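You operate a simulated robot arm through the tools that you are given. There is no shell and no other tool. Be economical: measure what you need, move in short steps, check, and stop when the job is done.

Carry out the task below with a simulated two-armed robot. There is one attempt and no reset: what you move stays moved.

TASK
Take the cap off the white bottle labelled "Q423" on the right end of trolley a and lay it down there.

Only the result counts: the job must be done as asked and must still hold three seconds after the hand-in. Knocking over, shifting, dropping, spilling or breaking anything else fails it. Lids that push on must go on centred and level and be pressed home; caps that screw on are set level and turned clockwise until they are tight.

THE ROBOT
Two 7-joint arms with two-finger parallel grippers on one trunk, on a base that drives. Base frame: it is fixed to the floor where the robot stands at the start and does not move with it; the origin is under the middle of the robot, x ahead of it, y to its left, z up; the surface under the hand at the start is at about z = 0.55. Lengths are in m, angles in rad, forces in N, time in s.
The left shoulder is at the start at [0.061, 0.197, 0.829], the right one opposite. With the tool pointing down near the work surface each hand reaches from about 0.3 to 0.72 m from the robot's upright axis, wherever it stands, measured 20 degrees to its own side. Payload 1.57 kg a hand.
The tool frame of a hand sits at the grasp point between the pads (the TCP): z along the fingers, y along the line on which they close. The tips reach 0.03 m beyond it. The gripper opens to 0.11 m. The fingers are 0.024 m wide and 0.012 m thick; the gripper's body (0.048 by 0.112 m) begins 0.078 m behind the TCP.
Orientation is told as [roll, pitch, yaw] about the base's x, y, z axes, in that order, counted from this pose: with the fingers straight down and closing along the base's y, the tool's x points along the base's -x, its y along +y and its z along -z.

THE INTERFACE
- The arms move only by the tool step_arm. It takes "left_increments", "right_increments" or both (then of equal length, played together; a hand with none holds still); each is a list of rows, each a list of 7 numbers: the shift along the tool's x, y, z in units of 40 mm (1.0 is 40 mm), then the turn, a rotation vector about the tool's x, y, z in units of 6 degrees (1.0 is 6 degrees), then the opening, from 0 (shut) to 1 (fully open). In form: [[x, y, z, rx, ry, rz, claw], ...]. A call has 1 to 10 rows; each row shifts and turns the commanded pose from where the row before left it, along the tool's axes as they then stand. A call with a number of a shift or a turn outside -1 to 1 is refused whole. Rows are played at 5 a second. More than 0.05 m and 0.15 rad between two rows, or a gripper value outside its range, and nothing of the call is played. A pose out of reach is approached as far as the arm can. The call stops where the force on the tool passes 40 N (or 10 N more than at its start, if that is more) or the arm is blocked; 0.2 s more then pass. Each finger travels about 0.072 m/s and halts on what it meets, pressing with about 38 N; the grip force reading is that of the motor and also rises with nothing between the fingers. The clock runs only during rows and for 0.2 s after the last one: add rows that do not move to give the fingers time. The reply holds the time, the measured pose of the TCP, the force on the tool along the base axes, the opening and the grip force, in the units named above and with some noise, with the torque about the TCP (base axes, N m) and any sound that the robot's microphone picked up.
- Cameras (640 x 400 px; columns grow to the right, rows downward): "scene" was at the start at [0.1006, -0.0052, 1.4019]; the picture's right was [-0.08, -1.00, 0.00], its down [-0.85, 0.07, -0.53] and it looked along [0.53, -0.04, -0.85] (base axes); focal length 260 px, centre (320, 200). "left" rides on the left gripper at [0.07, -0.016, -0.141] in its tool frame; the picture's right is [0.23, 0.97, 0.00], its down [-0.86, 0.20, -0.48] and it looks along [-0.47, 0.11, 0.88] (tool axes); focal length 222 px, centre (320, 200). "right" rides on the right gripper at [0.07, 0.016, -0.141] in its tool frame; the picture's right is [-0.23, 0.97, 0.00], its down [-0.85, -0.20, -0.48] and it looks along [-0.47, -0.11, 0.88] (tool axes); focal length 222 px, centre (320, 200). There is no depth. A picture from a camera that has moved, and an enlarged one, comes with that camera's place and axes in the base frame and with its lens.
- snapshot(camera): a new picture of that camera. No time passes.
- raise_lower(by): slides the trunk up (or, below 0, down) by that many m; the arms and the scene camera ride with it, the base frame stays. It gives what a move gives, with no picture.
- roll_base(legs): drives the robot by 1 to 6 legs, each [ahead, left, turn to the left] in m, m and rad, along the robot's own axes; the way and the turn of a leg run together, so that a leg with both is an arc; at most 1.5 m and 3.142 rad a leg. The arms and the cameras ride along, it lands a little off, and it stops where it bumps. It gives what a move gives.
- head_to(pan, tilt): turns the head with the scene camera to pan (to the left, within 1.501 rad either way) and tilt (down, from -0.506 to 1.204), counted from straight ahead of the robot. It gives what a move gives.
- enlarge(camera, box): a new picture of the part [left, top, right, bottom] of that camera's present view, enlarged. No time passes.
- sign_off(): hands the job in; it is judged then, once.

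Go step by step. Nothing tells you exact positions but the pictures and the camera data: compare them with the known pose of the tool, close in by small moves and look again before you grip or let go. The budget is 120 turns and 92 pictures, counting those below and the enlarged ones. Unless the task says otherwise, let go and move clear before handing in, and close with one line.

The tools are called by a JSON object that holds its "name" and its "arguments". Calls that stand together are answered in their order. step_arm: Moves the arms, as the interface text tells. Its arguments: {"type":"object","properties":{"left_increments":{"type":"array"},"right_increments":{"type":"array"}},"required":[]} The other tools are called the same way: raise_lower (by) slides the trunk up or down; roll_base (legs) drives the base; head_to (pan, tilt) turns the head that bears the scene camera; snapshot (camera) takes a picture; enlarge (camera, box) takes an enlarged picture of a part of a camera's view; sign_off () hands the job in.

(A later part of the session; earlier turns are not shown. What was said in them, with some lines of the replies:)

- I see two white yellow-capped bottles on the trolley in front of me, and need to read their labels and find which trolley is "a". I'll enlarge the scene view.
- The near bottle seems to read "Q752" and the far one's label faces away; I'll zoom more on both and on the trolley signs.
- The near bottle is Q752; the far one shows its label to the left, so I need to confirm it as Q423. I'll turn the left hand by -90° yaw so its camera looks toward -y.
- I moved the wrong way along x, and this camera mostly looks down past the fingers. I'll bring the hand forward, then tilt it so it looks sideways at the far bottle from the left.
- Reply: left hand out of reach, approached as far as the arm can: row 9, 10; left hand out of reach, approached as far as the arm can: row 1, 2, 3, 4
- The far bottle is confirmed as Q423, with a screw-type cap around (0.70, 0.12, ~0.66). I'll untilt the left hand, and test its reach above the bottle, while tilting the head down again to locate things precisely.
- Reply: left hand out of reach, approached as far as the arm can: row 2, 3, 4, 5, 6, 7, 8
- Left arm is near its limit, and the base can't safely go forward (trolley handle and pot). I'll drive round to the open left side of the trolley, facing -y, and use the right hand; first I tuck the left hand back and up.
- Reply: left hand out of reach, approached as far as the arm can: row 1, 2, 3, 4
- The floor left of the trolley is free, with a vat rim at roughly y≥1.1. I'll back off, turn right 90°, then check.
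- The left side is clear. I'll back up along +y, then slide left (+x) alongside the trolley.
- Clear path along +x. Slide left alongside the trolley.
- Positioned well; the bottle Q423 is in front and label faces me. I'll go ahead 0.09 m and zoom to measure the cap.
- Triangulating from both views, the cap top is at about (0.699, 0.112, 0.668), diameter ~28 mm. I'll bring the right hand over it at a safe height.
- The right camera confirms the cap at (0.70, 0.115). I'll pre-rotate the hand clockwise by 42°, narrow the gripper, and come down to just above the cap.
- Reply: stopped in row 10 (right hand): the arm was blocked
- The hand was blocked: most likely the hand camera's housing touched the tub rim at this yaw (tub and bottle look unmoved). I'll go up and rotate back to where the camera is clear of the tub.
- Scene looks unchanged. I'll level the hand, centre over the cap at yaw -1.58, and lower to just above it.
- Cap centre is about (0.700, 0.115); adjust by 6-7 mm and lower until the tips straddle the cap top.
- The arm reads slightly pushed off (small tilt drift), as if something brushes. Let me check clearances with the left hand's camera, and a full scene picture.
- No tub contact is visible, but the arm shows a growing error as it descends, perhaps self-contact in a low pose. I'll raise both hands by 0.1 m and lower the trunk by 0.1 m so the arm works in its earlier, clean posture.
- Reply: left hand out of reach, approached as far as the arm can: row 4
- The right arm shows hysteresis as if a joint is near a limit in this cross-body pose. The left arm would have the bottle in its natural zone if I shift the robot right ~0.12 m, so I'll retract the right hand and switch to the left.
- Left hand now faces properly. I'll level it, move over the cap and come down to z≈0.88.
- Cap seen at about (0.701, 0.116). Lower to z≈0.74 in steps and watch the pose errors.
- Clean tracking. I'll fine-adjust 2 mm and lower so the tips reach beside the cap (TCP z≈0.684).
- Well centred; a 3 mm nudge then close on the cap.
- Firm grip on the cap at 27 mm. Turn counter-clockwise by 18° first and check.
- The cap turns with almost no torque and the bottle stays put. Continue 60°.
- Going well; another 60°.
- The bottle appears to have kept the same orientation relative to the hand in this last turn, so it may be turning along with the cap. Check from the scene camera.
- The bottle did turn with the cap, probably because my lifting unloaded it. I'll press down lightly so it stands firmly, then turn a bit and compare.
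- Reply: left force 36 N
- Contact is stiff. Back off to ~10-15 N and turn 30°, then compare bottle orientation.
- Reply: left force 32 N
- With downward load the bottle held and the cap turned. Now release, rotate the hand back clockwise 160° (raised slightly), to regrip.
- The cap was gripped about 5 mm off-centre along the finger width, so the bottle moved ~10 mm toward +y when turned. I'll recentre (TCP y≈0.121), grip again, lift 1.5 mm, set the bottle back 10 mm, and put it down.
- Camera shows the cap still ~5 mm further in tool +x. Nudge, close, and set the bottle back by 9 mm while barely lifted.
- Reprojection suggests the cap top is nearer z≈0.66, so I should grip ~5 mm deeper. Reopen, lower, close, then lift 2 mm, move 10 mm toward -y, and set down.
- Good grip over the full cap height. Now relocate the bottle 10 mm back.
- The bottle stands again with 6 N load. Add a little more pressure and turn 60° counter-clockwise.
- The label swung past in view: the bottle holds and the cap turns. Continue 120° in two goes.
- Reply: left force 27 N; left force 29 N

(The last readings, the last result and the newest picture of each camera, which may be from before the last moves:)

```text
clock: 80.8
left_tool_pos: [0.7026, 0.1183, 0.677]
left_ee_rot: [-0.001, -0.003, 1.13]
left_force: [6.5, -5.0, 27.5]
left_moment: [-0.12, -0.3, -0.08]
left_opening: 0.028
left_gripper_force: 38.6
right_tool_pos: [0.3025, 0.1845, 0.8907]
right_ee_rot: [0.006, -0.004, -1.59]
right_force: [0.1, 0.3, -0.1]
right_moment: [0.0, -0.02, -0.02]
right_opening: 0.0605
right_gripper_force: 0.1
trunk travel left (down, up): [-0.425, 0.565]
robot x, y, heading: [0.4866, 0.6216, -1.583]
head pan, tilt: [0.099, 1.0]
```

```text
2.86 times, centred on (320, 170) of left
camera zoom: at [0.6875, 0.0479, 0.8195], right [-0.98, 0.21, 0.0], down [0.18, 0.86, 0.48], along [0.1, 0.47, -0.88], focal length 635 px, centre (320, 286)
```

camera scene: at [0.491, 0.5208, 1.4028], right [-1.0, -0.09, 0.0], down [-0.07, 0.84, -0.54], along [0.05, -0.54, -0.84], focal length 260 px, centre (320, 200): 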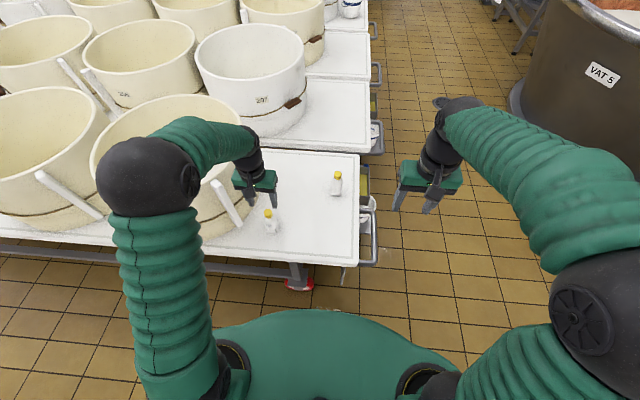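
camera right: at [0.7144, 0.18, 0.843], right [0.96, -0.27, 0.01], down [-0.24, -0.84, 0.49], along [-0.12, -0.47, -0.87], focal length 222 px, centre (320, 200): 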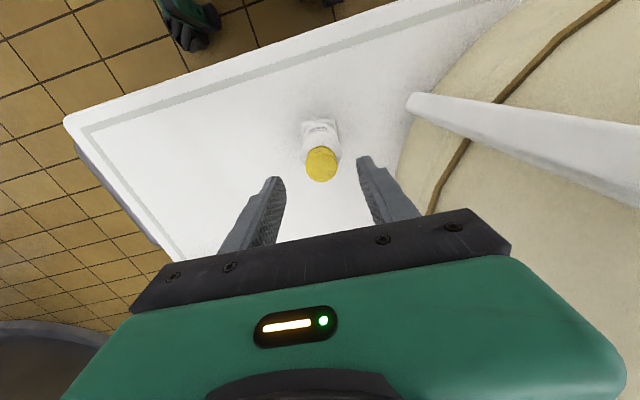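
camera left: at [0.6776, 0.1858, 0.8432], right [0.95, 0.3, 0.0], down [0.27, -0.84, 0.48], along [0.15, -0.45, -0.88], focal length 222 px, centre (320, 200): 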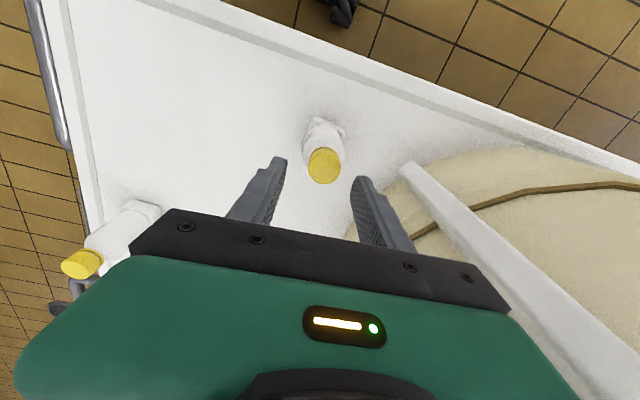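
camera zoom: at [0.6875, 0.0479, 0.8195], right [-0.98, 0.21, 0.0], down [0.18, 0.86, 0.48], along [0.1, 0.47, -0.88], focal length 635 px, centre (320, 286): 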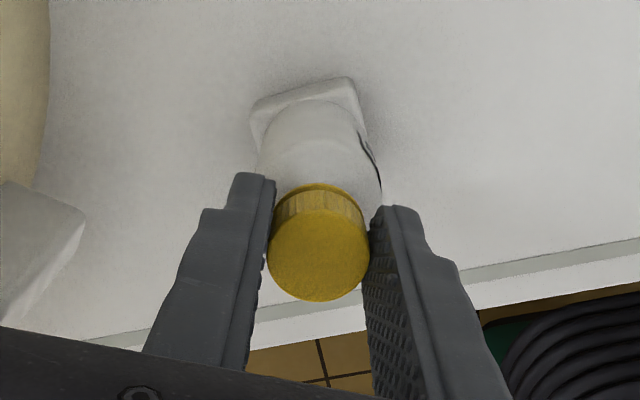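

The bottle held throughout. Release, rotate back, and recheck for the next stroke.

{"name": "step_arm", "arguments": {"left_increments": [[0, 0, -0.04, 0, 0, 0, 0], [0, 0, 0, 0, 0, 0, 0.5], [0, 0, 0, 0, 0, 0, 0.5], [0, 0, -0.6, 0, 0, 0, 0.5], [0, 0, 0, 0, 0, 1, 0.5], [0, 0, 0, 0, 0, 1, 0.5], [0, 0, 0, 0, 0, 1, 0.5], [0, 0, 0, 0, 0, 1, 0.5], [0, 0, 0, 0, 0, 1, 0.5], [0, 0, 0, 0, 0, 1, 0.5]]}}

{"name": "step_arm", "arguments": {"left_increments": [[0, 0, 0, 0, 0, 1, 0.5], [0, 0, 0, 0, 0, 1, 0.5], [0, 0, 0, 0, 0, 1, 0.5], [0, 0, 0, 0, 0, 1, 0.5], [0, 0, 0, 0, 0, 1, 0.5], [0, 0, 0, 0, 0, 1, 0.5], [0, 0, 0, 0, 0, 1, 0.5], [0, 0, 0, 0, 0, 1, 0.5], [0, 0, 0, 0, 0, 1, 0.5], [0, 0, 0, 0, 0, 1, 0.5]]}}

{"name": "step_arm", "arguments": {"left_increments": [[0, 0, 0, 0, 0, 1, 0.5], [0, 0, 0, 0, 0, 1, 0.5], [0, 0, 0, 0, 0, 1, 0.5], [0, 0, 0, 0, 0, 1, 0.5], [0, 0, 0, 0, 0, 1, 0.5], [0, 0, 0, 0, 0, 1, 0.5], [0, 0, 0, 0, 0, 1, 0.5], [0, 0, 0, 0, 0, 1, 0.5], [0, 0, 0, 0, 0, 1, 0.5], [0, 0, 0, 0, 0, 0, 0.5]]}}

{"name": "enlarge", "arguments": {"camera": "left", "box": [240, 100, 400, 240]}}

{"name": "enlarge", "arguments": {"camera": "scene", "box": [245, 190, 295, 240]}}

```text
clock: 83.0
left_tool_pos: [0.702, 0.1174, 0.7006]
left_ee_rot: [0.004, -0.003, 0.5]
left_force: [-0.2, -0.4, 0.2]
left_moment: [-0.02, -0.01, 0.0]
left_opening: 0.0551
left_gripper_force: 0.0
right_tool_pos: [0.3041, 0.1833, 0.8885]
right_ee_rot: [0.004, 0.0, -1.587]
right_force: [0.1, -0.2, -0.3]
right_moment: [-0.05, 0.03, 0.0]
right_opening: 0.0603
right_gripper_force: 0.0
trunk travel left (down, up): [-0.425, 0.565]
robot x, y, heading: [0.4835, 0.6264, -1.58]
head pan, tilt: [0.099, 1.0]
```

```text
clock: 85.2
left_tool_pos: [0.7019, 0.1171, 0.7012]
left_ee_rot: [0.003, 0.003, -0.548]
left_force: [-0.3, 0.0, 1.4]
left_moment: [0.01, 0.03, -0.02]
left_opening: 0.055
left_gripper_force: 0.1
right_tool_pos: [0.3038, 0.1839, 0.8883]
right_ee_rot: [0.005, -0.002, -1.588]
right_force: [-0.2, -0.4, 0.2]
right_moment: [0.02, -0.03, -0.02]
right_opening: 0.0606
right_gripper_force: 0.0
trunk travel left (down, up): [-0.425, 0.565]
robot x, y, heading: [0.4879, 0.625, -1.577]
head pan, tilt: [0.099, 1.0]
```

```text
clock: 87.4
left_tool_pos: [0.7016, 0.1179, 0.701]
left_ee_rot: [0.001, 0.002, -1.491]
left_force: [-0.1, -0.7, 0.1]
left_moment: [-0.03, -0.01, 0.0]
left_opening: 0.0549
left_gripper_force: 0.2
right_tool_pos: [0.3037, 0.184, 0.8885]
right_ee_rot: [0.005, -0.002, -1.588]
right_force: [-0.4, 0.1, -0.1]
right_moment: [-0.02, 0.01, 0.03]
right_opening: 0.0606
right_gripper_force: 0.1
trunk travel left (down, up): [-0.425, 0.565]
robot x, y, heading: [0.4863, 0.6218, -1.58]
head pan, tilt: [0.099, 1.0]
```

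```text
2.86 times, centred on (320, 170) of left
camera zoom: at [0.6804, 0.1847, 0.8441], right [0.95, 0.3, 0.0], down [0.27, -0.84, 0.48], along [0.15, -0.45, -0.88], focal length 635 px, centre (320, 286)
```

zoom: 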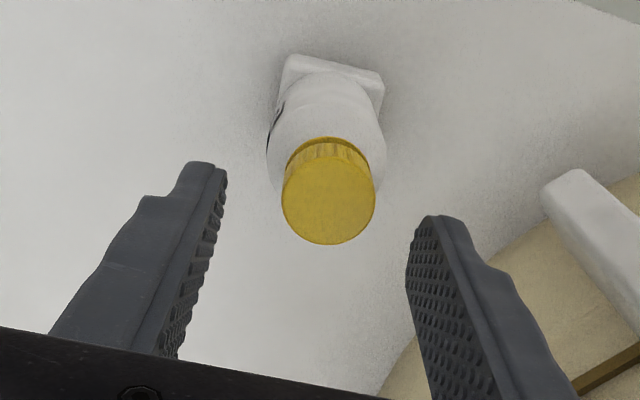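

```text
8.00 times, centred on (270, 215) of scene
camera zoom: at [0.4909, 0.5203, 1.4028], right [-1.0, -0.09, 0.0], down [-0.07, 0.84, -0.54], along [0.05, -0.54, -0.84], focal length 2079 px, centre (720, 80)
```

zoom: 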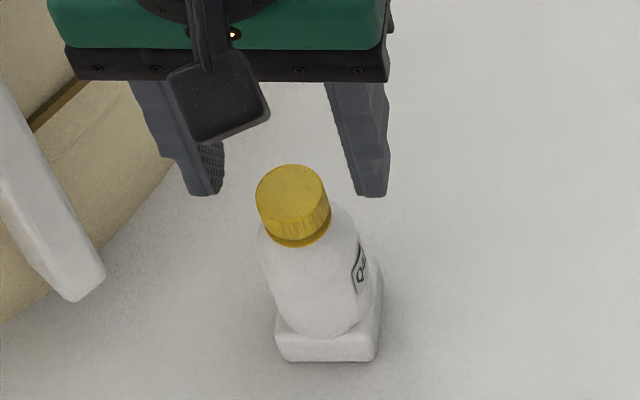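

The cap has risen slightly (gap over the collar visible). I'll centre by half the apparent offset, go down and grip for stroke three.

{"name": "step_arm", "arguments": {"left_increments": [[0.07, 0.04, 0.3, 0, 0, 0, 0.5], [0, 0, 0.25, 0, 0, 0, 0.5], [0, 0, 0, 0, 0, 0, 0.5], [0, 0, 0, 0, 0, 0, 0.2], [0, 0, 0, 0, 0, 0, 0], [0, 0, 0, 0, 0, 0, 0], [0, 0, 0, 0, 0, 0, 0]]}}

{"name": "enlarge", "arguments": {"camera": "left", "box": [240, 100, 400, 240]}}

```text
clock: 89.0
left_tool_pos: [0.7031, 0.1197, 0.6796]
left_ee_rot: [0.004, 0.004, -1.489]
left_force: [0.3, 0.5, -1.0]
left_moment: [0.02, 0.07, 0.03]
left_opening: 0.028
left_gripper_force: 37.9
right_tool_pos: [0.3035, 0.1838, 0.8893]
right_ee_rot: [0.003, -0.002, -1.59]
right_force: [0.1, 0.1, 0.6]
right_moment: [0.03, 0.0, 0.03]
right_opening: 0.0605
right_gripper_force: 0.1
trunk travel left (down, up): [-0.425, 0.565]
robot x, y, heading: [0.4876, 0.6242, -1.586]
head pan, tilt: [0.099, 1.0]
```

```text
2.86 times, centred on (320, 170) of left
camera zoom: at [0.6817, 0.1876, 0.8221], right [0.95, 0.31, 0.0], down [0.27, -0.84, 0.48], along [0.15, -0.45, -0.88], focal length 635 px, centre (320, 286)
```

zoom: 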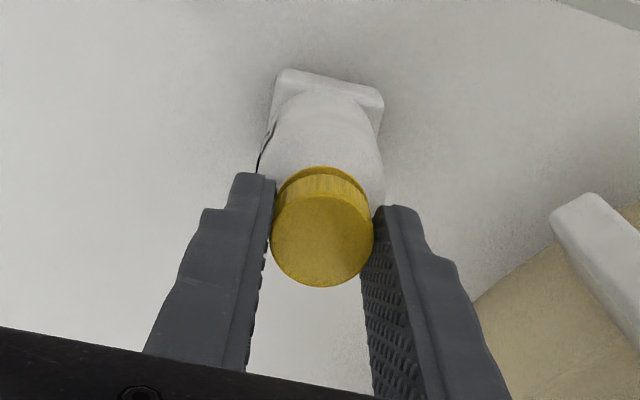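

Now press gently and turn 60°.

{"name": "step_arm", "arguments": {"left_increments": [[0, 0, 0.03, 0, 0, 0, 0], [0, 0, 0.01, 0, 0, -1, 0], [0, 0, 0, 0, 0, -1, 0], [0, 0, 0, 0, 0, -1, 0], [0, 0, 0, 0, 0, -1, 0], [0, 0, 0, 0, 0, -1, 0], [0, 0, 0, 0, 0, -1, 0], [0, 0, 0, 0, 0, -1, 0]]}}

{"name": "enlarge", "arguments": {"camera": "left", "box": [240, 100, 400, 240]}}

```text
clock: 90.8
left_tool_pos: [0.7034, 0.1208, 0.6766]
left_ee_rot: [0.003, 0.002, -0.753]
left_force: [0.9, 0.2, 0.7]
left_moment: [-0.03, 0.01, 0.02]
left_opening: 0.028
left_gripper_force: 38.3
right_tool_pos: [0.3046, 0.1843, 0.8885]
right_ee_rot: [0.006, -0.002, -1.589]
right_force: [0.8, 0.0, 0.7]
right_moment: [-0.03, 0.03, -0.02]
right_opening: 0.0604
right_gripper_force: 0.0
trunk travel left (down, up): [-0.425, 0.565]
robot x, y, heading: [0.4862, 0.6238, -1.58]
head pan, tilt: [0.099, 1.0]
```

```text
2.86 times, centred on (320, 170) of left
camera zoom: at [0.6424, 0.1557, 0.8201], right [0.5, 0.87, 0.0], down [0.76, -0.44, 0.48], along [0.41, -0.24, -0.88], focal length 635 px, centre (320, 286)
```

zoom: 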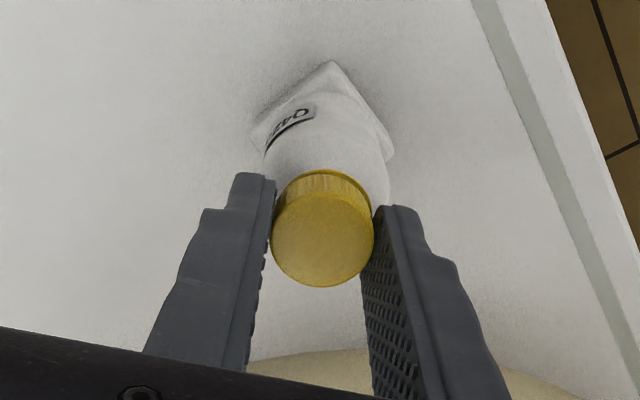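

The force stayed near zero while the cap moved down 3 mm with the hand, so it may already be loose. Try lifting 8 mm and look.

{"name": "step_arm", "arguments": {"left_increments": [[0, 0, -0.1, 0, 0, 0, 0], [0, 0, -0.1, 0, 0, 0, 0]]}}

{"name": "enlarge", "arguments": {"camera": "left", "box": [240, 100, 400, 240]}}

{"name": "enlarge", "arguments": {"camera": "scene", "box": [245, 190, 295, 240]}}

```text
clock: 91.4
left_tool_pos: [0.703, 0.1203, 0.6856]
left_ee_rot: [0.004, 0.001, -0.755]
left_force: [-0.7, -0.5, 0.3]
left_moment: [0.04, 0.01, -0.03]
left_opening: 0.0278
left_gripper_force: 37.4
right_tool_pos: [0.3032, 0.1837, 0.8896]
right_ee_rot: [0.005, -0.003, -1.588]
right_force: [0.6, 0.1, 1.0]
right_moment: [0.0, 0.0, 0.0]
right_opening: 0.0607
right_gripper_force: 0.0
trunk travel left (down, up): [-0.425, 0.565]
robot x, y, heading: [0.4858, 0.6222, -1.581]
head pan, tilt: [0.099, 1.0]
```

```text
2.86 times, centred on (320, 170) of left
camera zoom: at [0.6421, 0.1555, 0.8285], right [0.5, 0.86, 0.0], down [0.76, -0.44, 0.48], along [0.41, -0.24, -0.88], focal length 635 px, centre (320, 286)
```

zoom: 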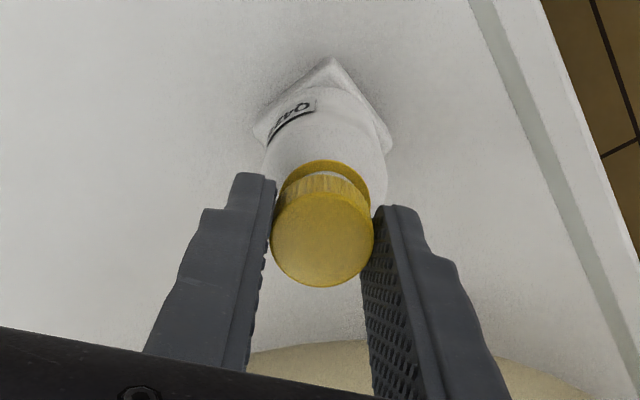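

```text
8.00 times, centred on (270, 215) of scene
camera zoom: at [0.4909, 0.5203, 1.4028], right [-1.0, -0.09, 0.0], down [-0.07, 0.84, -0.54], along [0.05, -0.54, -0.84], focal length 2079 px, centre (720, 80)
```

zoom: 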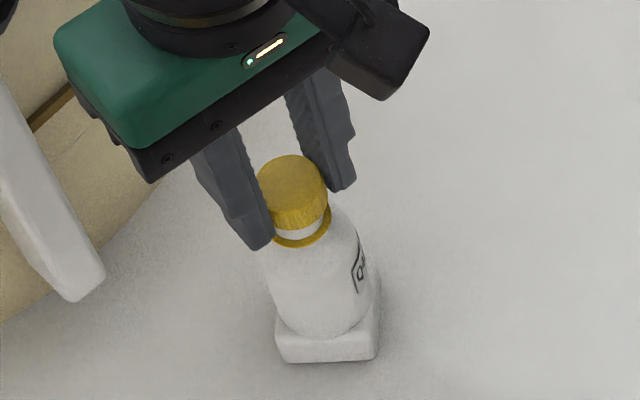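

The cap is off; the bottle stays standing with its collar. Lift well clear and carry it 0.12 m toward the free end.

{"name": "step_arm", "arguments": {"left_increments": [[0, 0, -0.5, 0, 0, 0, 0], [0, 0, -0.7, 0, 0, 0, 0], [0, 0, -0.7, 0, 0, 0, 0], [0.73, -0.685, 0, 0, 0, 0, 0], [0.73, -0.685, 0, 0, 0, 0, 0], [0.73, -0.685, 0, 0, 0, 0, 0], [0, 0, 0, 0, 0, 0, 0]]}}

{"name": "snapshot", "arguments": {"camera": "scene"}}

{"name": "snapshot", "arguments": {"camera": "left"}}

```text
clock: 93.0
left_tool_pos: [0.584, 0.1207, 0.7605]
left_ee_rot: [0.004, 0.002, -0.756]
left_force: [0.1, -0.5, -0.3]
left_moment: [0.02, 0.0, 0.04]
left_opening: 0.0279
left_gripper_force: 38.2
right_tool_pos: [0.3039, 0.1841, 0.8888]
right_ee_rot: [0.006, -0.002, -1.587]
right_force: [-0.3, -0.4, 0.3]
right_moment: [0.01, 0.01, 0.01]
right_opening: 0.0605
right_gripper_force: 0.1
trunk travel left (down, up): [-0.425, 0.565]
robot x, y, heading: [0.4867, 0.626, -1.576]
head pan, tilt: [0.099, 1.0]
```

```text
27 pictures are left
camera scene: at [0.4906, 0.5204, 1.4028], right [-1.0, -0.09, 0.0], down [-0.07, 0.84, -0.54], along [0.05, -0.54, -0.84], focal length 260 px, centre (320, 200)
```

scene: 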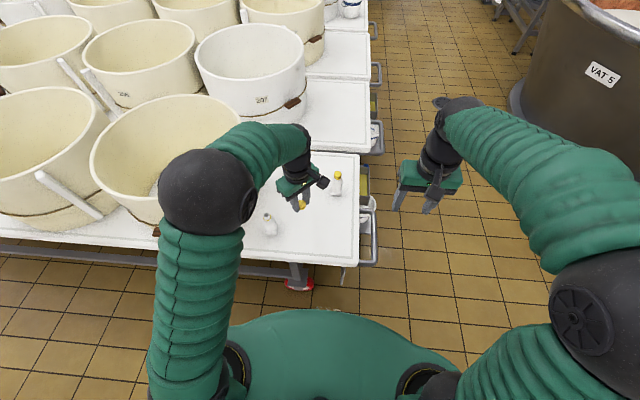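

```text
26 pictures are left
camera left: at [0.5228, 0.1566, 0.9037], right [0.5, 0.86, 0.0], down [0.76, -0.44, 0.48], along [0.41, -0.24, -0.88], focal length 222 px, centre (320, 200)
```

left: 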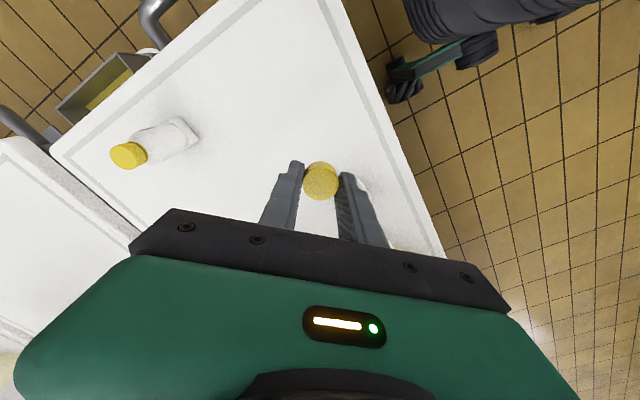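

Free spot under the hand. Lower to just above the surface, then creep.

{"name": "step_arm", "arguments": {"left_increments": [[0, 0, 0.8, 0, 0, 0, 0], [0, 0, 0.8, 0, 0, 0, 0], [0, 0, 0.8, 0, 0, 0, 0], [0, 0, 0.8, 0, 0, 0, 0], [0, 0, 0.5, 0, 0, 0, 0], [0, 0, 0, 0, 0, 0, 0]]}}

{"name": "enlarge", "arguments": {"camera": "left", "box": [240, 100, 400, 240]}}

{"name": "enlarge", "arguments": {"camera": "scene", "box": [250, 160, 350, 240]}}

```text
clock: 94.4
left_tool_pos: [0.5832, 0.1204, 0.6134]
left_ee_rot: [0.003, 0.002, -0.755]
left_force: [0.1, 0.3, -0.5]
left_moment: [-0.03, 0.02, 0.01]
left_opening: 0.028
left_gripper_force: 37.9
right_tool_pos: [0.3045, 0.1838, 0.8884]
right_ee_rot: [0.004, -0.004, -1.588]
right_force: [0.5, 0.0, 0.6]
right_moment: [-0.03, 0.0, -0.01]
right_opening: 0.0608
right_gripper_force: 0.1
trunk travel left (down, up): [-0.425, 0.565]
robot x, y, heading: [0.4849, 0.6206, -1.583]
head pan, tilt: [0.099, 1.0]
```

```text
2.86 times, centred on (320, 170) of left
camera zoom: at [0.5211, 0.1558, 0.7566], right [0.5, 0.86, 0.0], down [0.76, -0.44, 0.48], along [0.41, -0.24, -0.88], focal length 635 px, centre (320, 286)
```

zoom: 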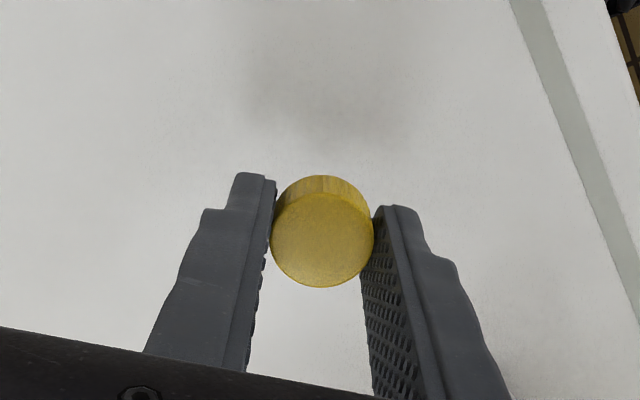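

```text
5.00 times, centred on (300, 200) of scene
camera zoom: at [0.4902, 0.5204, 1.4028], right [-1.0, -0.09, 0.0], down [-0.07, 0.84, -0.54], along [0.05, -0.54, -0.84], focal length 1299 px, centre (420, 200)
```

zoom: 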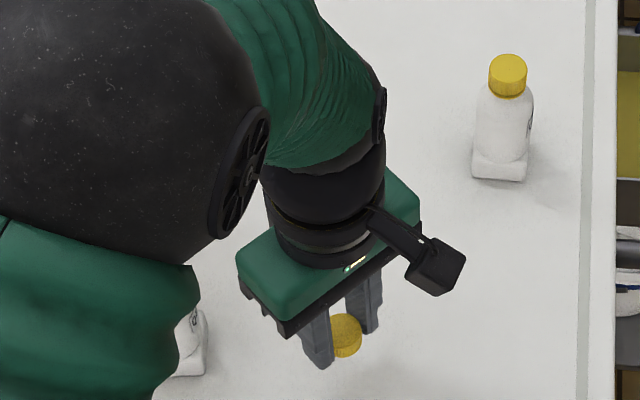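

Creep down in small steps until contact.

{"name": "step_arm", "arguments": {"left_increments": [[0, 0, 0.12, 0, 0, 0, 0], [0, 0, 0.12, 0, 0, 0, 0], [0, 0, 0.1, 0, 0, 0, 0], [0, 0, 0.1, 0, 0, 0, 0]]}}

```text
clock: 95.4
left_tool_pos: [0.5832, 0.1203, 0.5965]
left_ee_rot: [0.005, 0.002, -0.755]
left_force: [0.2, -0.7, -0.2]
left_moment: [0.0, 0.01, 0.0]
left_opening: 0.0278
left_gripper_force: 37.8
right_tool_pos: [0.3035, 0.1839, 0.8883]
right_ee_rot: [0.003, -0.003, -1.589]
right_force: [0.9, -0.2, 0.4]
right_moment: [-0.02, -0.02, -0.04]
right_opening: 0.0605
right_gripper_force: 0.1
trunk travel left (down, up): [-0.425, 0.565]
robot x, y, heading: [0.4848, 0.6217, -1.58]
head pan, tilt: [0.099, 1.0]
```

{"name": "step_arm", "arguments": {"left_increments": [[0, 0, 0.08, 0, 0, 0, 0], [0, 0, 0.08, 0, 0, 0, 0]]}}

{"name": "enlarge", "arguments": {"camera": "left", "box": [240, 100, 400, 240]}}

```text
clock: 96.0
left_tool_pos: [0.5825, 0.1202, 0.589]
left_ee_rot: [0.004, 0.002, -0.756]
left_force: [0.1, 0.6, 0.8]
left_moment: [0.03, -0.03, 0.02]
left_opening: 0.0279
left_gripper_force: 38.3
right_tool_pos: [0.3036, 0.1843, 0.8885]
right_ee_rot: [0.006, -0.003, -1.588]
right_force: [1.1, 0.6, -0.4]
right_moment: [-0.01, -0.02, 0.01]
right_opening: 0.0607
right_gripper_force: 0.0
trunk travel left (down, up): [-0.425, 0.565]
robot x, y, heading: [0.4848, 0.6242, -1.585]
head pan, tilt: [0.099, 1.0]
```

```text
2.86 times, centred on (320, 170) of left
camera zoom: at [0.5217, 0.156, 0.7322], right [0.5, 0.86, 0.0], down [0.76, -0.44, 0.48], along [0.41, -0.24, -0.88], focal length 635 px, centre (320, 286)
```

zoom: 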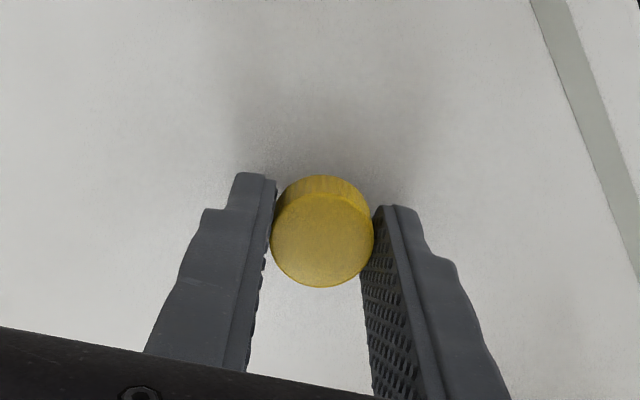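

Still no contact; continue in 2 mm steps.

{"name": "step_arm", "arguments": {"left_increments": [[0, 0, 0.05, 0, 0, 0, 0], [0, 0, 0.05, 0, 0, 0, 0]]}}

{"name": "step_arm", "arguments": {"left_increments": [[0, 0, 0.04, 0, 0, 0, 0]]}}

```text
clock: 96.6
left_tool_pos: [0.5822, 0.1202, 0.5854]
left_ee_rot: [0.003, 0.002, -0.757]
left_force: [0.6, 0.4, 0.3]
left_moment: [-0.02, 0.02, -0.04]
left_opening: 0.0276
left_gripper_force: 38.0
right_tool_pos: [0.3036, 0.1846, 0.891]
right_ee_rot: [0.005, -0.002, -1.588]
right_force: [-0.6, 0.2, 0.2]
right_moment: [0.0, 0.0, 0.01]
right_opening: 0.0603
right_gripper_force: 0.1
trunk travel left (down, up): [-0.425, 0.565]
robot x, y, heading: [0.484, 0.623, -1.58]
head pan, tilt: [0.099, 1.0]
```

```text
clock: 97.0
left_tool_pos: [0.5822, 0.12, 0.5819]
left_ee_rot: [0.004, 0.002, -0.756]
left_force: [0.7, 1.2, 0.2]
left_moment: [0.04, 0.01, 0.0]
left_opening: 0.0278
left_gripper_force: 37.9
right_tool_pos: [0.3039, 0.1833, 0.8895]
right_ee_rot: [0.005, -0.002, -1.587]
right_force: [-0.9, -0.2, -0.9]
right_moment: [0.02, 0.04, -0.01]
right_opening: 0.0603
right_gripper_force: 0.0
trunk travel left (down, up): [-0.425, 0.565]
robot x, y, heading: [0.4878, 0.6234, -1.58]
head pan, tilt: [0.099, 1.0]
```

{"name": "step_arm", "arguments": {"left_increments": [[0, 0, 0.04, 0, 0, 0, 0]]}}

{"name": "step_arm", "arguments": {"left_increments": [[0, 0, 0.04, 0, 0, 0, 0]]}}

{"name": "enlarge", "arguments": {"camera": "left", "box": [240, 100, 400, 240]}}

```text
clock: 97.4
left_tool_pos: [0.5827, 0.1201, 0.5816]
left_ee_rot: [0.004, 0.001, -0.754]
left_force: [0.3, 0.0, 0.3]
left_moment: [-0.04, 0.02, 0.0]
left_opening: 0.0277
left_gripper_force: 37.6
right_tool_pos: [0.3031, 0.1829, 0.8883]
right_ee_rot: [0.005, -0.003, -1.589]
right_force: [-0.7, -0.3, -0.3]
right_moment: [0.0, 0.0, -0.03]
right_opening: 0.0605
right_gripper_force: 0.1
trunk travel left (down, up): [-0.425, 0.565]
robot x, y, heading: [0.4902, 0.6196, -1.579]
head pan, tilt: [0.099, 1.0]
```

```text
clock: 97.8
left_tool_pos: [0.5829, 0.1213, 0.5794]
left_ee_rot: [0.003, 0.001, -0.757]
left_force: [0.0, 0.6, 0.0]
left_moment: [0.02, 0.04, -0.02]
left_opening: 0.0274
left_gripper_force: 38.5
right_tool_pos: [0.3032, 0.184, 0.8883]
right_ee_rot: [0.004, -0.001, -1.59]
right_force: [0.0, 0.0, -1.1]
right_moment: [0.03, 0.01, 0.03]
right_opening: 0.0604
right_gripper_force: 0.0
trunk travel left (down, up): [-0.425, 0.565]
robot x, y, heading: [0.4843, 0.6207, -1.585]
head pan, tilt: [0.099, 1.0]
```

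```text
2.86 times, centred on (320, 170) of left
camera zoom: at [0.5217, 0.1564, 0.723], right [0.5, 0.86, 0.0], down [0.76, -0.44, 0.48], along [0.41, -0.24, -0.88], focal length 635 px, centre (320, 286)
```

zoom: 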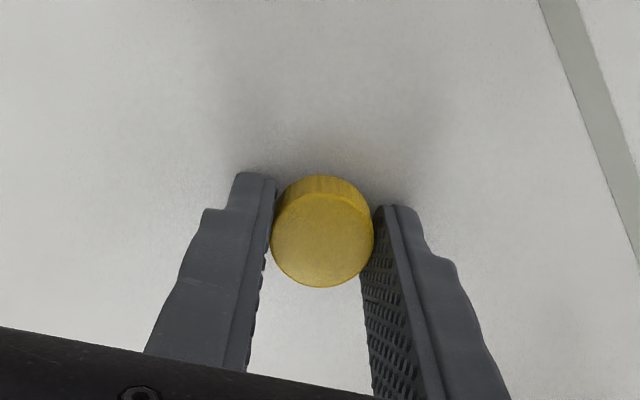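

Very close; keep going.

{"name": "step_arm", "arguments": {"left_increments": [[0, 0, 0.05, 0, 0, 0, 0]]}}

{"name": "step_arm", "arguments": {"left_increments": [[0, 0, 0.05, 0, 0, 0, 0]]}}

{"name": "step_arm", "arguments": {"left_increments": [[0, 0, 0.05, 0, 0, 0, 0]]}}

```text
clock: 98.2
left_tool_pos: [0.5836, 0.1202, 0.5807]
left_ee_rot: [0.003, 0.0, -0.756]
left_force: [0.5, 0.2, 14.8]
left_moment: [-0.11, 0.17, -0.04]
left_opening: 0.0276
left_gripper_force: 38.1
right_tool_pos: [0.3032, 0.1844, 0.8901]
right_ee_rot: [0.005, -0.004, -1.589]
right_force: [-0.1, 0.1, 1.1]
right_moment: [0.01, -0.01, 0.02]
right_opening: 0.0606
right_gripper_force: 0.0
trunk travel left (down, up): [-0.425, 0.565]
robot x, y, heading: [0.4841, 0.6214, -1.581]
head pan, tilt: [0.099, 1.0]
```

```text
clock: 98.6
left_tool_pos: [0.5822, 0.1204, 0.5799]
left_ee_rot: [0.0, -0.005, -0.754]
left_force: [4.7, -0.5, 35.4]
left_moment: [0.46, 0.01, -0.2]
left_opening: 0.0274
left_gripper_force: 38.4
right_tool_pos: [0.3048, 0.1862, 0.8912]
right_ee_rot: [0.008, -0.007, -1.588]
right_force: [-0.3, 0.5, 0.2]
right_moment: [0.04, -0.04, 0.03]
right_opening: 0.0603
right_gripper_force: 0.1
trunk travel left (down, up): [-0.425, 0.565]
robot x, y, heading: [0.4846, 0.6221, -1.577]
head pan, tilt: [0.099, 1.0]
```

```text
clock: 99.0
left_tool_pos: [0.5823, 0.1204, 0.5793]
left_ee_rot: [0.0, -0.004, -0.756]
left_force: [1.5, 11.6, 30.3]
left_moment: [0.84, -0.04, 0.03]
left_opening: 0.0274
left_gripper_force: 37.8
right_tool_pos: [0.3034, 0.186, 0.8904]
right_ee_rot: [0.008, -0.005, -1.588]
right_force: [0.2, 0.5, 0.6]
right_moment: [-0.01, -0.01, 0.04]
right_opening: 0.0605
right_gripper_force: 0.0
trunk travel left (down, up): [-0.425, 0.565]
robot x, y, heading: [0.4891, 0.6216, -1.581]
head pan, tilt: [0.099, 1.0]
stopped in row 1 (left hand): the force on the tool passed its limit at 48 N (the readings are from after the stop); the commanded pose is now the measured one
```

Contact made with the surface. Back off a touch to unload, open slowly, and rise.

{"name": "step_arm", "arguments": {"left_increments": [[0, 0, -0.03, 0, 0, 0, 0], [0, 0, 0, 0, 0, 0, 0.3], [0, 0, 0, 0, 0, 0, 0.5], [0, 0, 0, 0, 0, 0, 0.5]]}}

{"name": "enlarge", "arguments": {"camera": "left", "box": [240, 100, 400, 240]}}

```text
clock: 100.0
left_tool_pos: [0.5796, 0.1172, 0.5801]
left_ee_rot: [-0.004, -0.004, -0.757]
left_force: [-19.0, -9.7, 29.5]
left_moment: [0.52, 0.29, 0.43]
left_opening: 0.0371
left_gripper_force: 0.0
right_tool_pos: [0.3015, 0.1841, 0.8895]
right_ee_rot: [0.007, -0.003, -1.588]
right_force: [0.4, 0.4, -0.5]
right_moment: [-0.02, 0.0, 0.0]
right_opening: 0.0605
right_gripper_force: 0.2
trunk travel left (down, up): [-0.425, 0.565]
robot x, y, heading: [0.4848, 0.6227, -1.579]
head pan, tilt: [0.099, 1.0]
```

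```text
2.86 times, centred on (320, 170) of left
camera zoom: at [0.5193, 0.155, 0.7227], right [0.5, 0.86, -0.01], down [0.76, -0.44, 0.48], along [0.41, -0.25, -0.88], focal length 635 px, centre (320, 286)
```

zoom: 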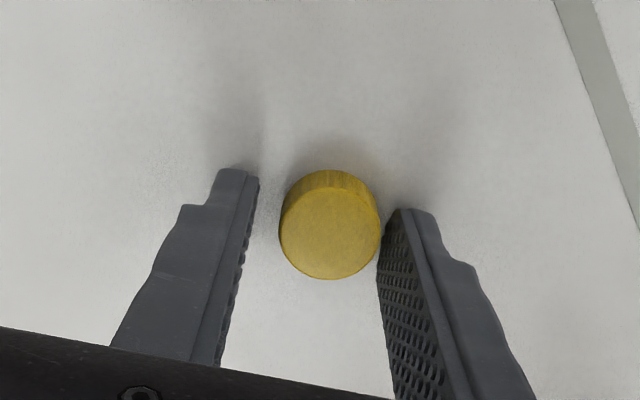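

The fingertips are pressing on the table, so opening drags. Raise 3 mm first, then finish opening and go up.

{"name": "step_arm", "arguments": {"left_increments": [[0, 0, -0.05, 0, 0, 0, 0.35], [0, 0, -0.03, 0, 0, 0, 0.4], [0, 0, 0, 0, 0, 0, 0.5], [0, 0, 0, 0, 0, 0, 0.5]]}}

{"name": "enlarge", "arguments": {"camera": "left", "box": [240, 100, 400, 240]}}

```text
clock: 101.0
left_tool_pos: [0.5838, 0.1191, 0.5808]
left_ee_rot: [0.002, 0.0, -0.756]
left_force: [-0.6, -0.1, 0.2]
left_moment: [0.02, -0.03, -0.01]
left_opening: 0.0548
left_gripper_force: 0.0
right_tool_pos: [0.3026, 0.1842, 0.8888]
right_ee_rot: [0.004, -0.003, -1.589]
right_force: [0.2, 0.8, 0.1]
right_moment: [0.01, -0.02, -0.02]
right_opening: 0.0606
right_gripper_force: 0.0
trunk travel left (down, up): [-0.425, 0.565]
robot x, y, heading: [0.4848, 0.6207, -1.58]
head pan, tilt: [0.099, 1.0]
```

```text
2.86 times, centred on (320, 170) of left
camera zoom: at [0.5229, 0.155, 0.7234], right [0.5, 0.86, 0.0], down [0.76, -0.44, 0.48], along [0.42, -0.24, -0.88], focal length 635 px, centre (320, 286)
```

zoom: 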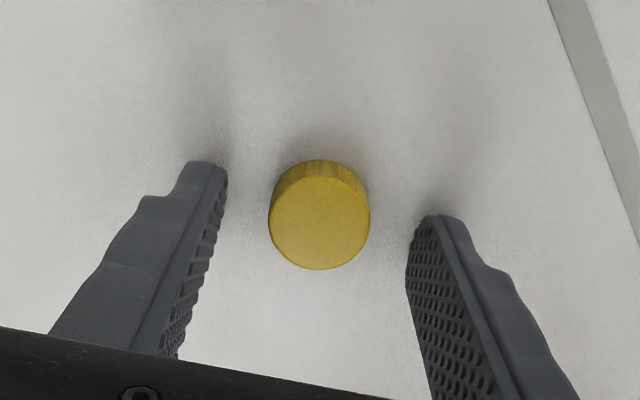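

The cap lies flat and free between the open fingers. Rise straight up and check the whole scene.

{"name": "step_arm", "arguments": {"left_increments": [[0, 0, -0.5, 0, 0, 0, 0.5], [0, 0, -1, 0, 0, 0, 0.5], [0, 0, -1, 0, 0, 0, 0.5], [0, 0, -1, 0, 0, 0, 0.5], [0, 0, -1, 0, 0, 0, 0.5], [0, 0, -1, 0, 0, 0, 0.5], [0, 0, -1, 0, 0, 0, 0.5], [0, 0, 0, 0, 0, 0, 0.5]]}}

{"name": "snapshot", "arguments": {"camera": "left"}}

{"name": "snapshot", "arguments": {"camera": "scene"}}

{"name": "enlarge", "arguments": {"camera": "scene", "box": [240, 150, 368, 250]}}

```text
clock: 102.8
left_tool_pos: [0.5808, 0.1185, 0.8422]
left_ee_rot: [0.001, -0.002, -0.753]
left_force: [-0.5, 0.0, -0.2]
left_moment: [0.03, 0.0, -0.01]
left_opening: 0.0547
left_gripper_force: 0.0
right_tool_pos: [0.3029, 0.1826, 0.8886]
right_ee_rot: [0.005, -0.003, -1.588]
right_force: [1.0, -0.5, 0.0]
right_moment: [0.0, 0.01, -0.03]
right_opening: 0.0605
right_gripper_force: 0.0
trunk travel left (down, up): [-0.425, 0.565]
robot x, y, heading: [0.4885, 0.6207, -1.585]
head pan, tilt: [0.099, 1.0]
```

```text
19 pictures are left
camera left: at [0.5203, 0.1552, 0.9849], right [0.5, 0.86, 0.0], down [0.76, -0.44, 0.48], along [0.41, -0.24, -0.88], focal length 222 px, centre (320, 200)
```

left: 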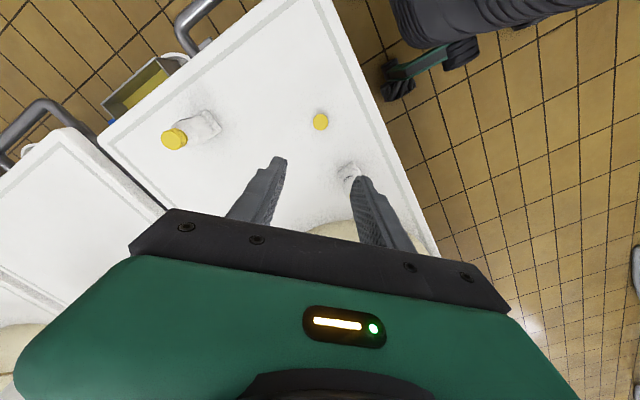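

```text
18 pictures are left
camera scene: at [0.4904, 0.5199, 1.4027], right [-1.0, -0.09, 0.0], down [-0.07, 0.84, -0.54], along [0.05, -0.54, -0.84], focal length 260 px, centre (320, 200)
```

scene: 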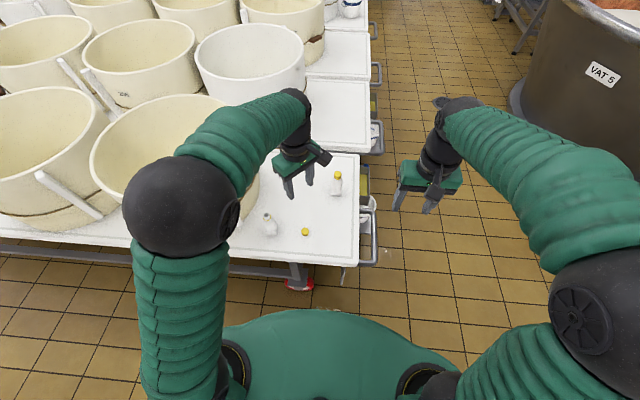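

```text
4.00 times, centred on (304, 200) of scene
camera zoom: at [0.4904, 0.5199, 1.4027], right [-1.0, -0.09, 0.0], down [-0.07, 0.84, -0.54], along [0.05, -0.54, -0.84], focal length 1040 px, centre (384, 200)
```

zoom: 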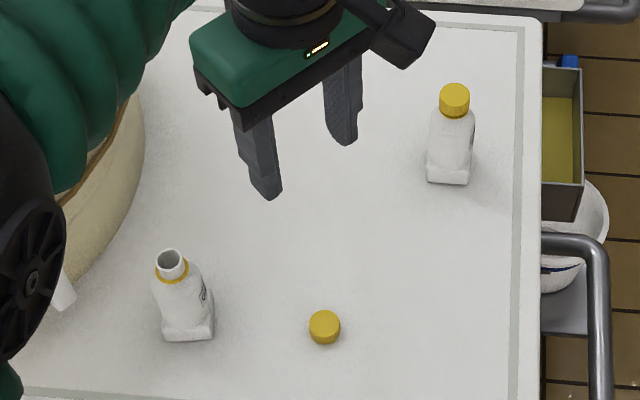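

The bottle Q423 stands open, its cap lies flat beside it on the trolley end, Q752 is untouched and the hands are clear. Handing in.

{"name": "sign_off", "arguments": {}}

```text
The job is handed in.
```

I unscrewed the cap from bottle Q423 and laid it flat on the right end of trolley a. The bottle is still standing, though it turned partway round and shifted by less than a centimetre while I unscrewed the cap. Early on, my right arm was blocked once near the tub beside the bottle, but before-and-after pictures showed no change in the tub.
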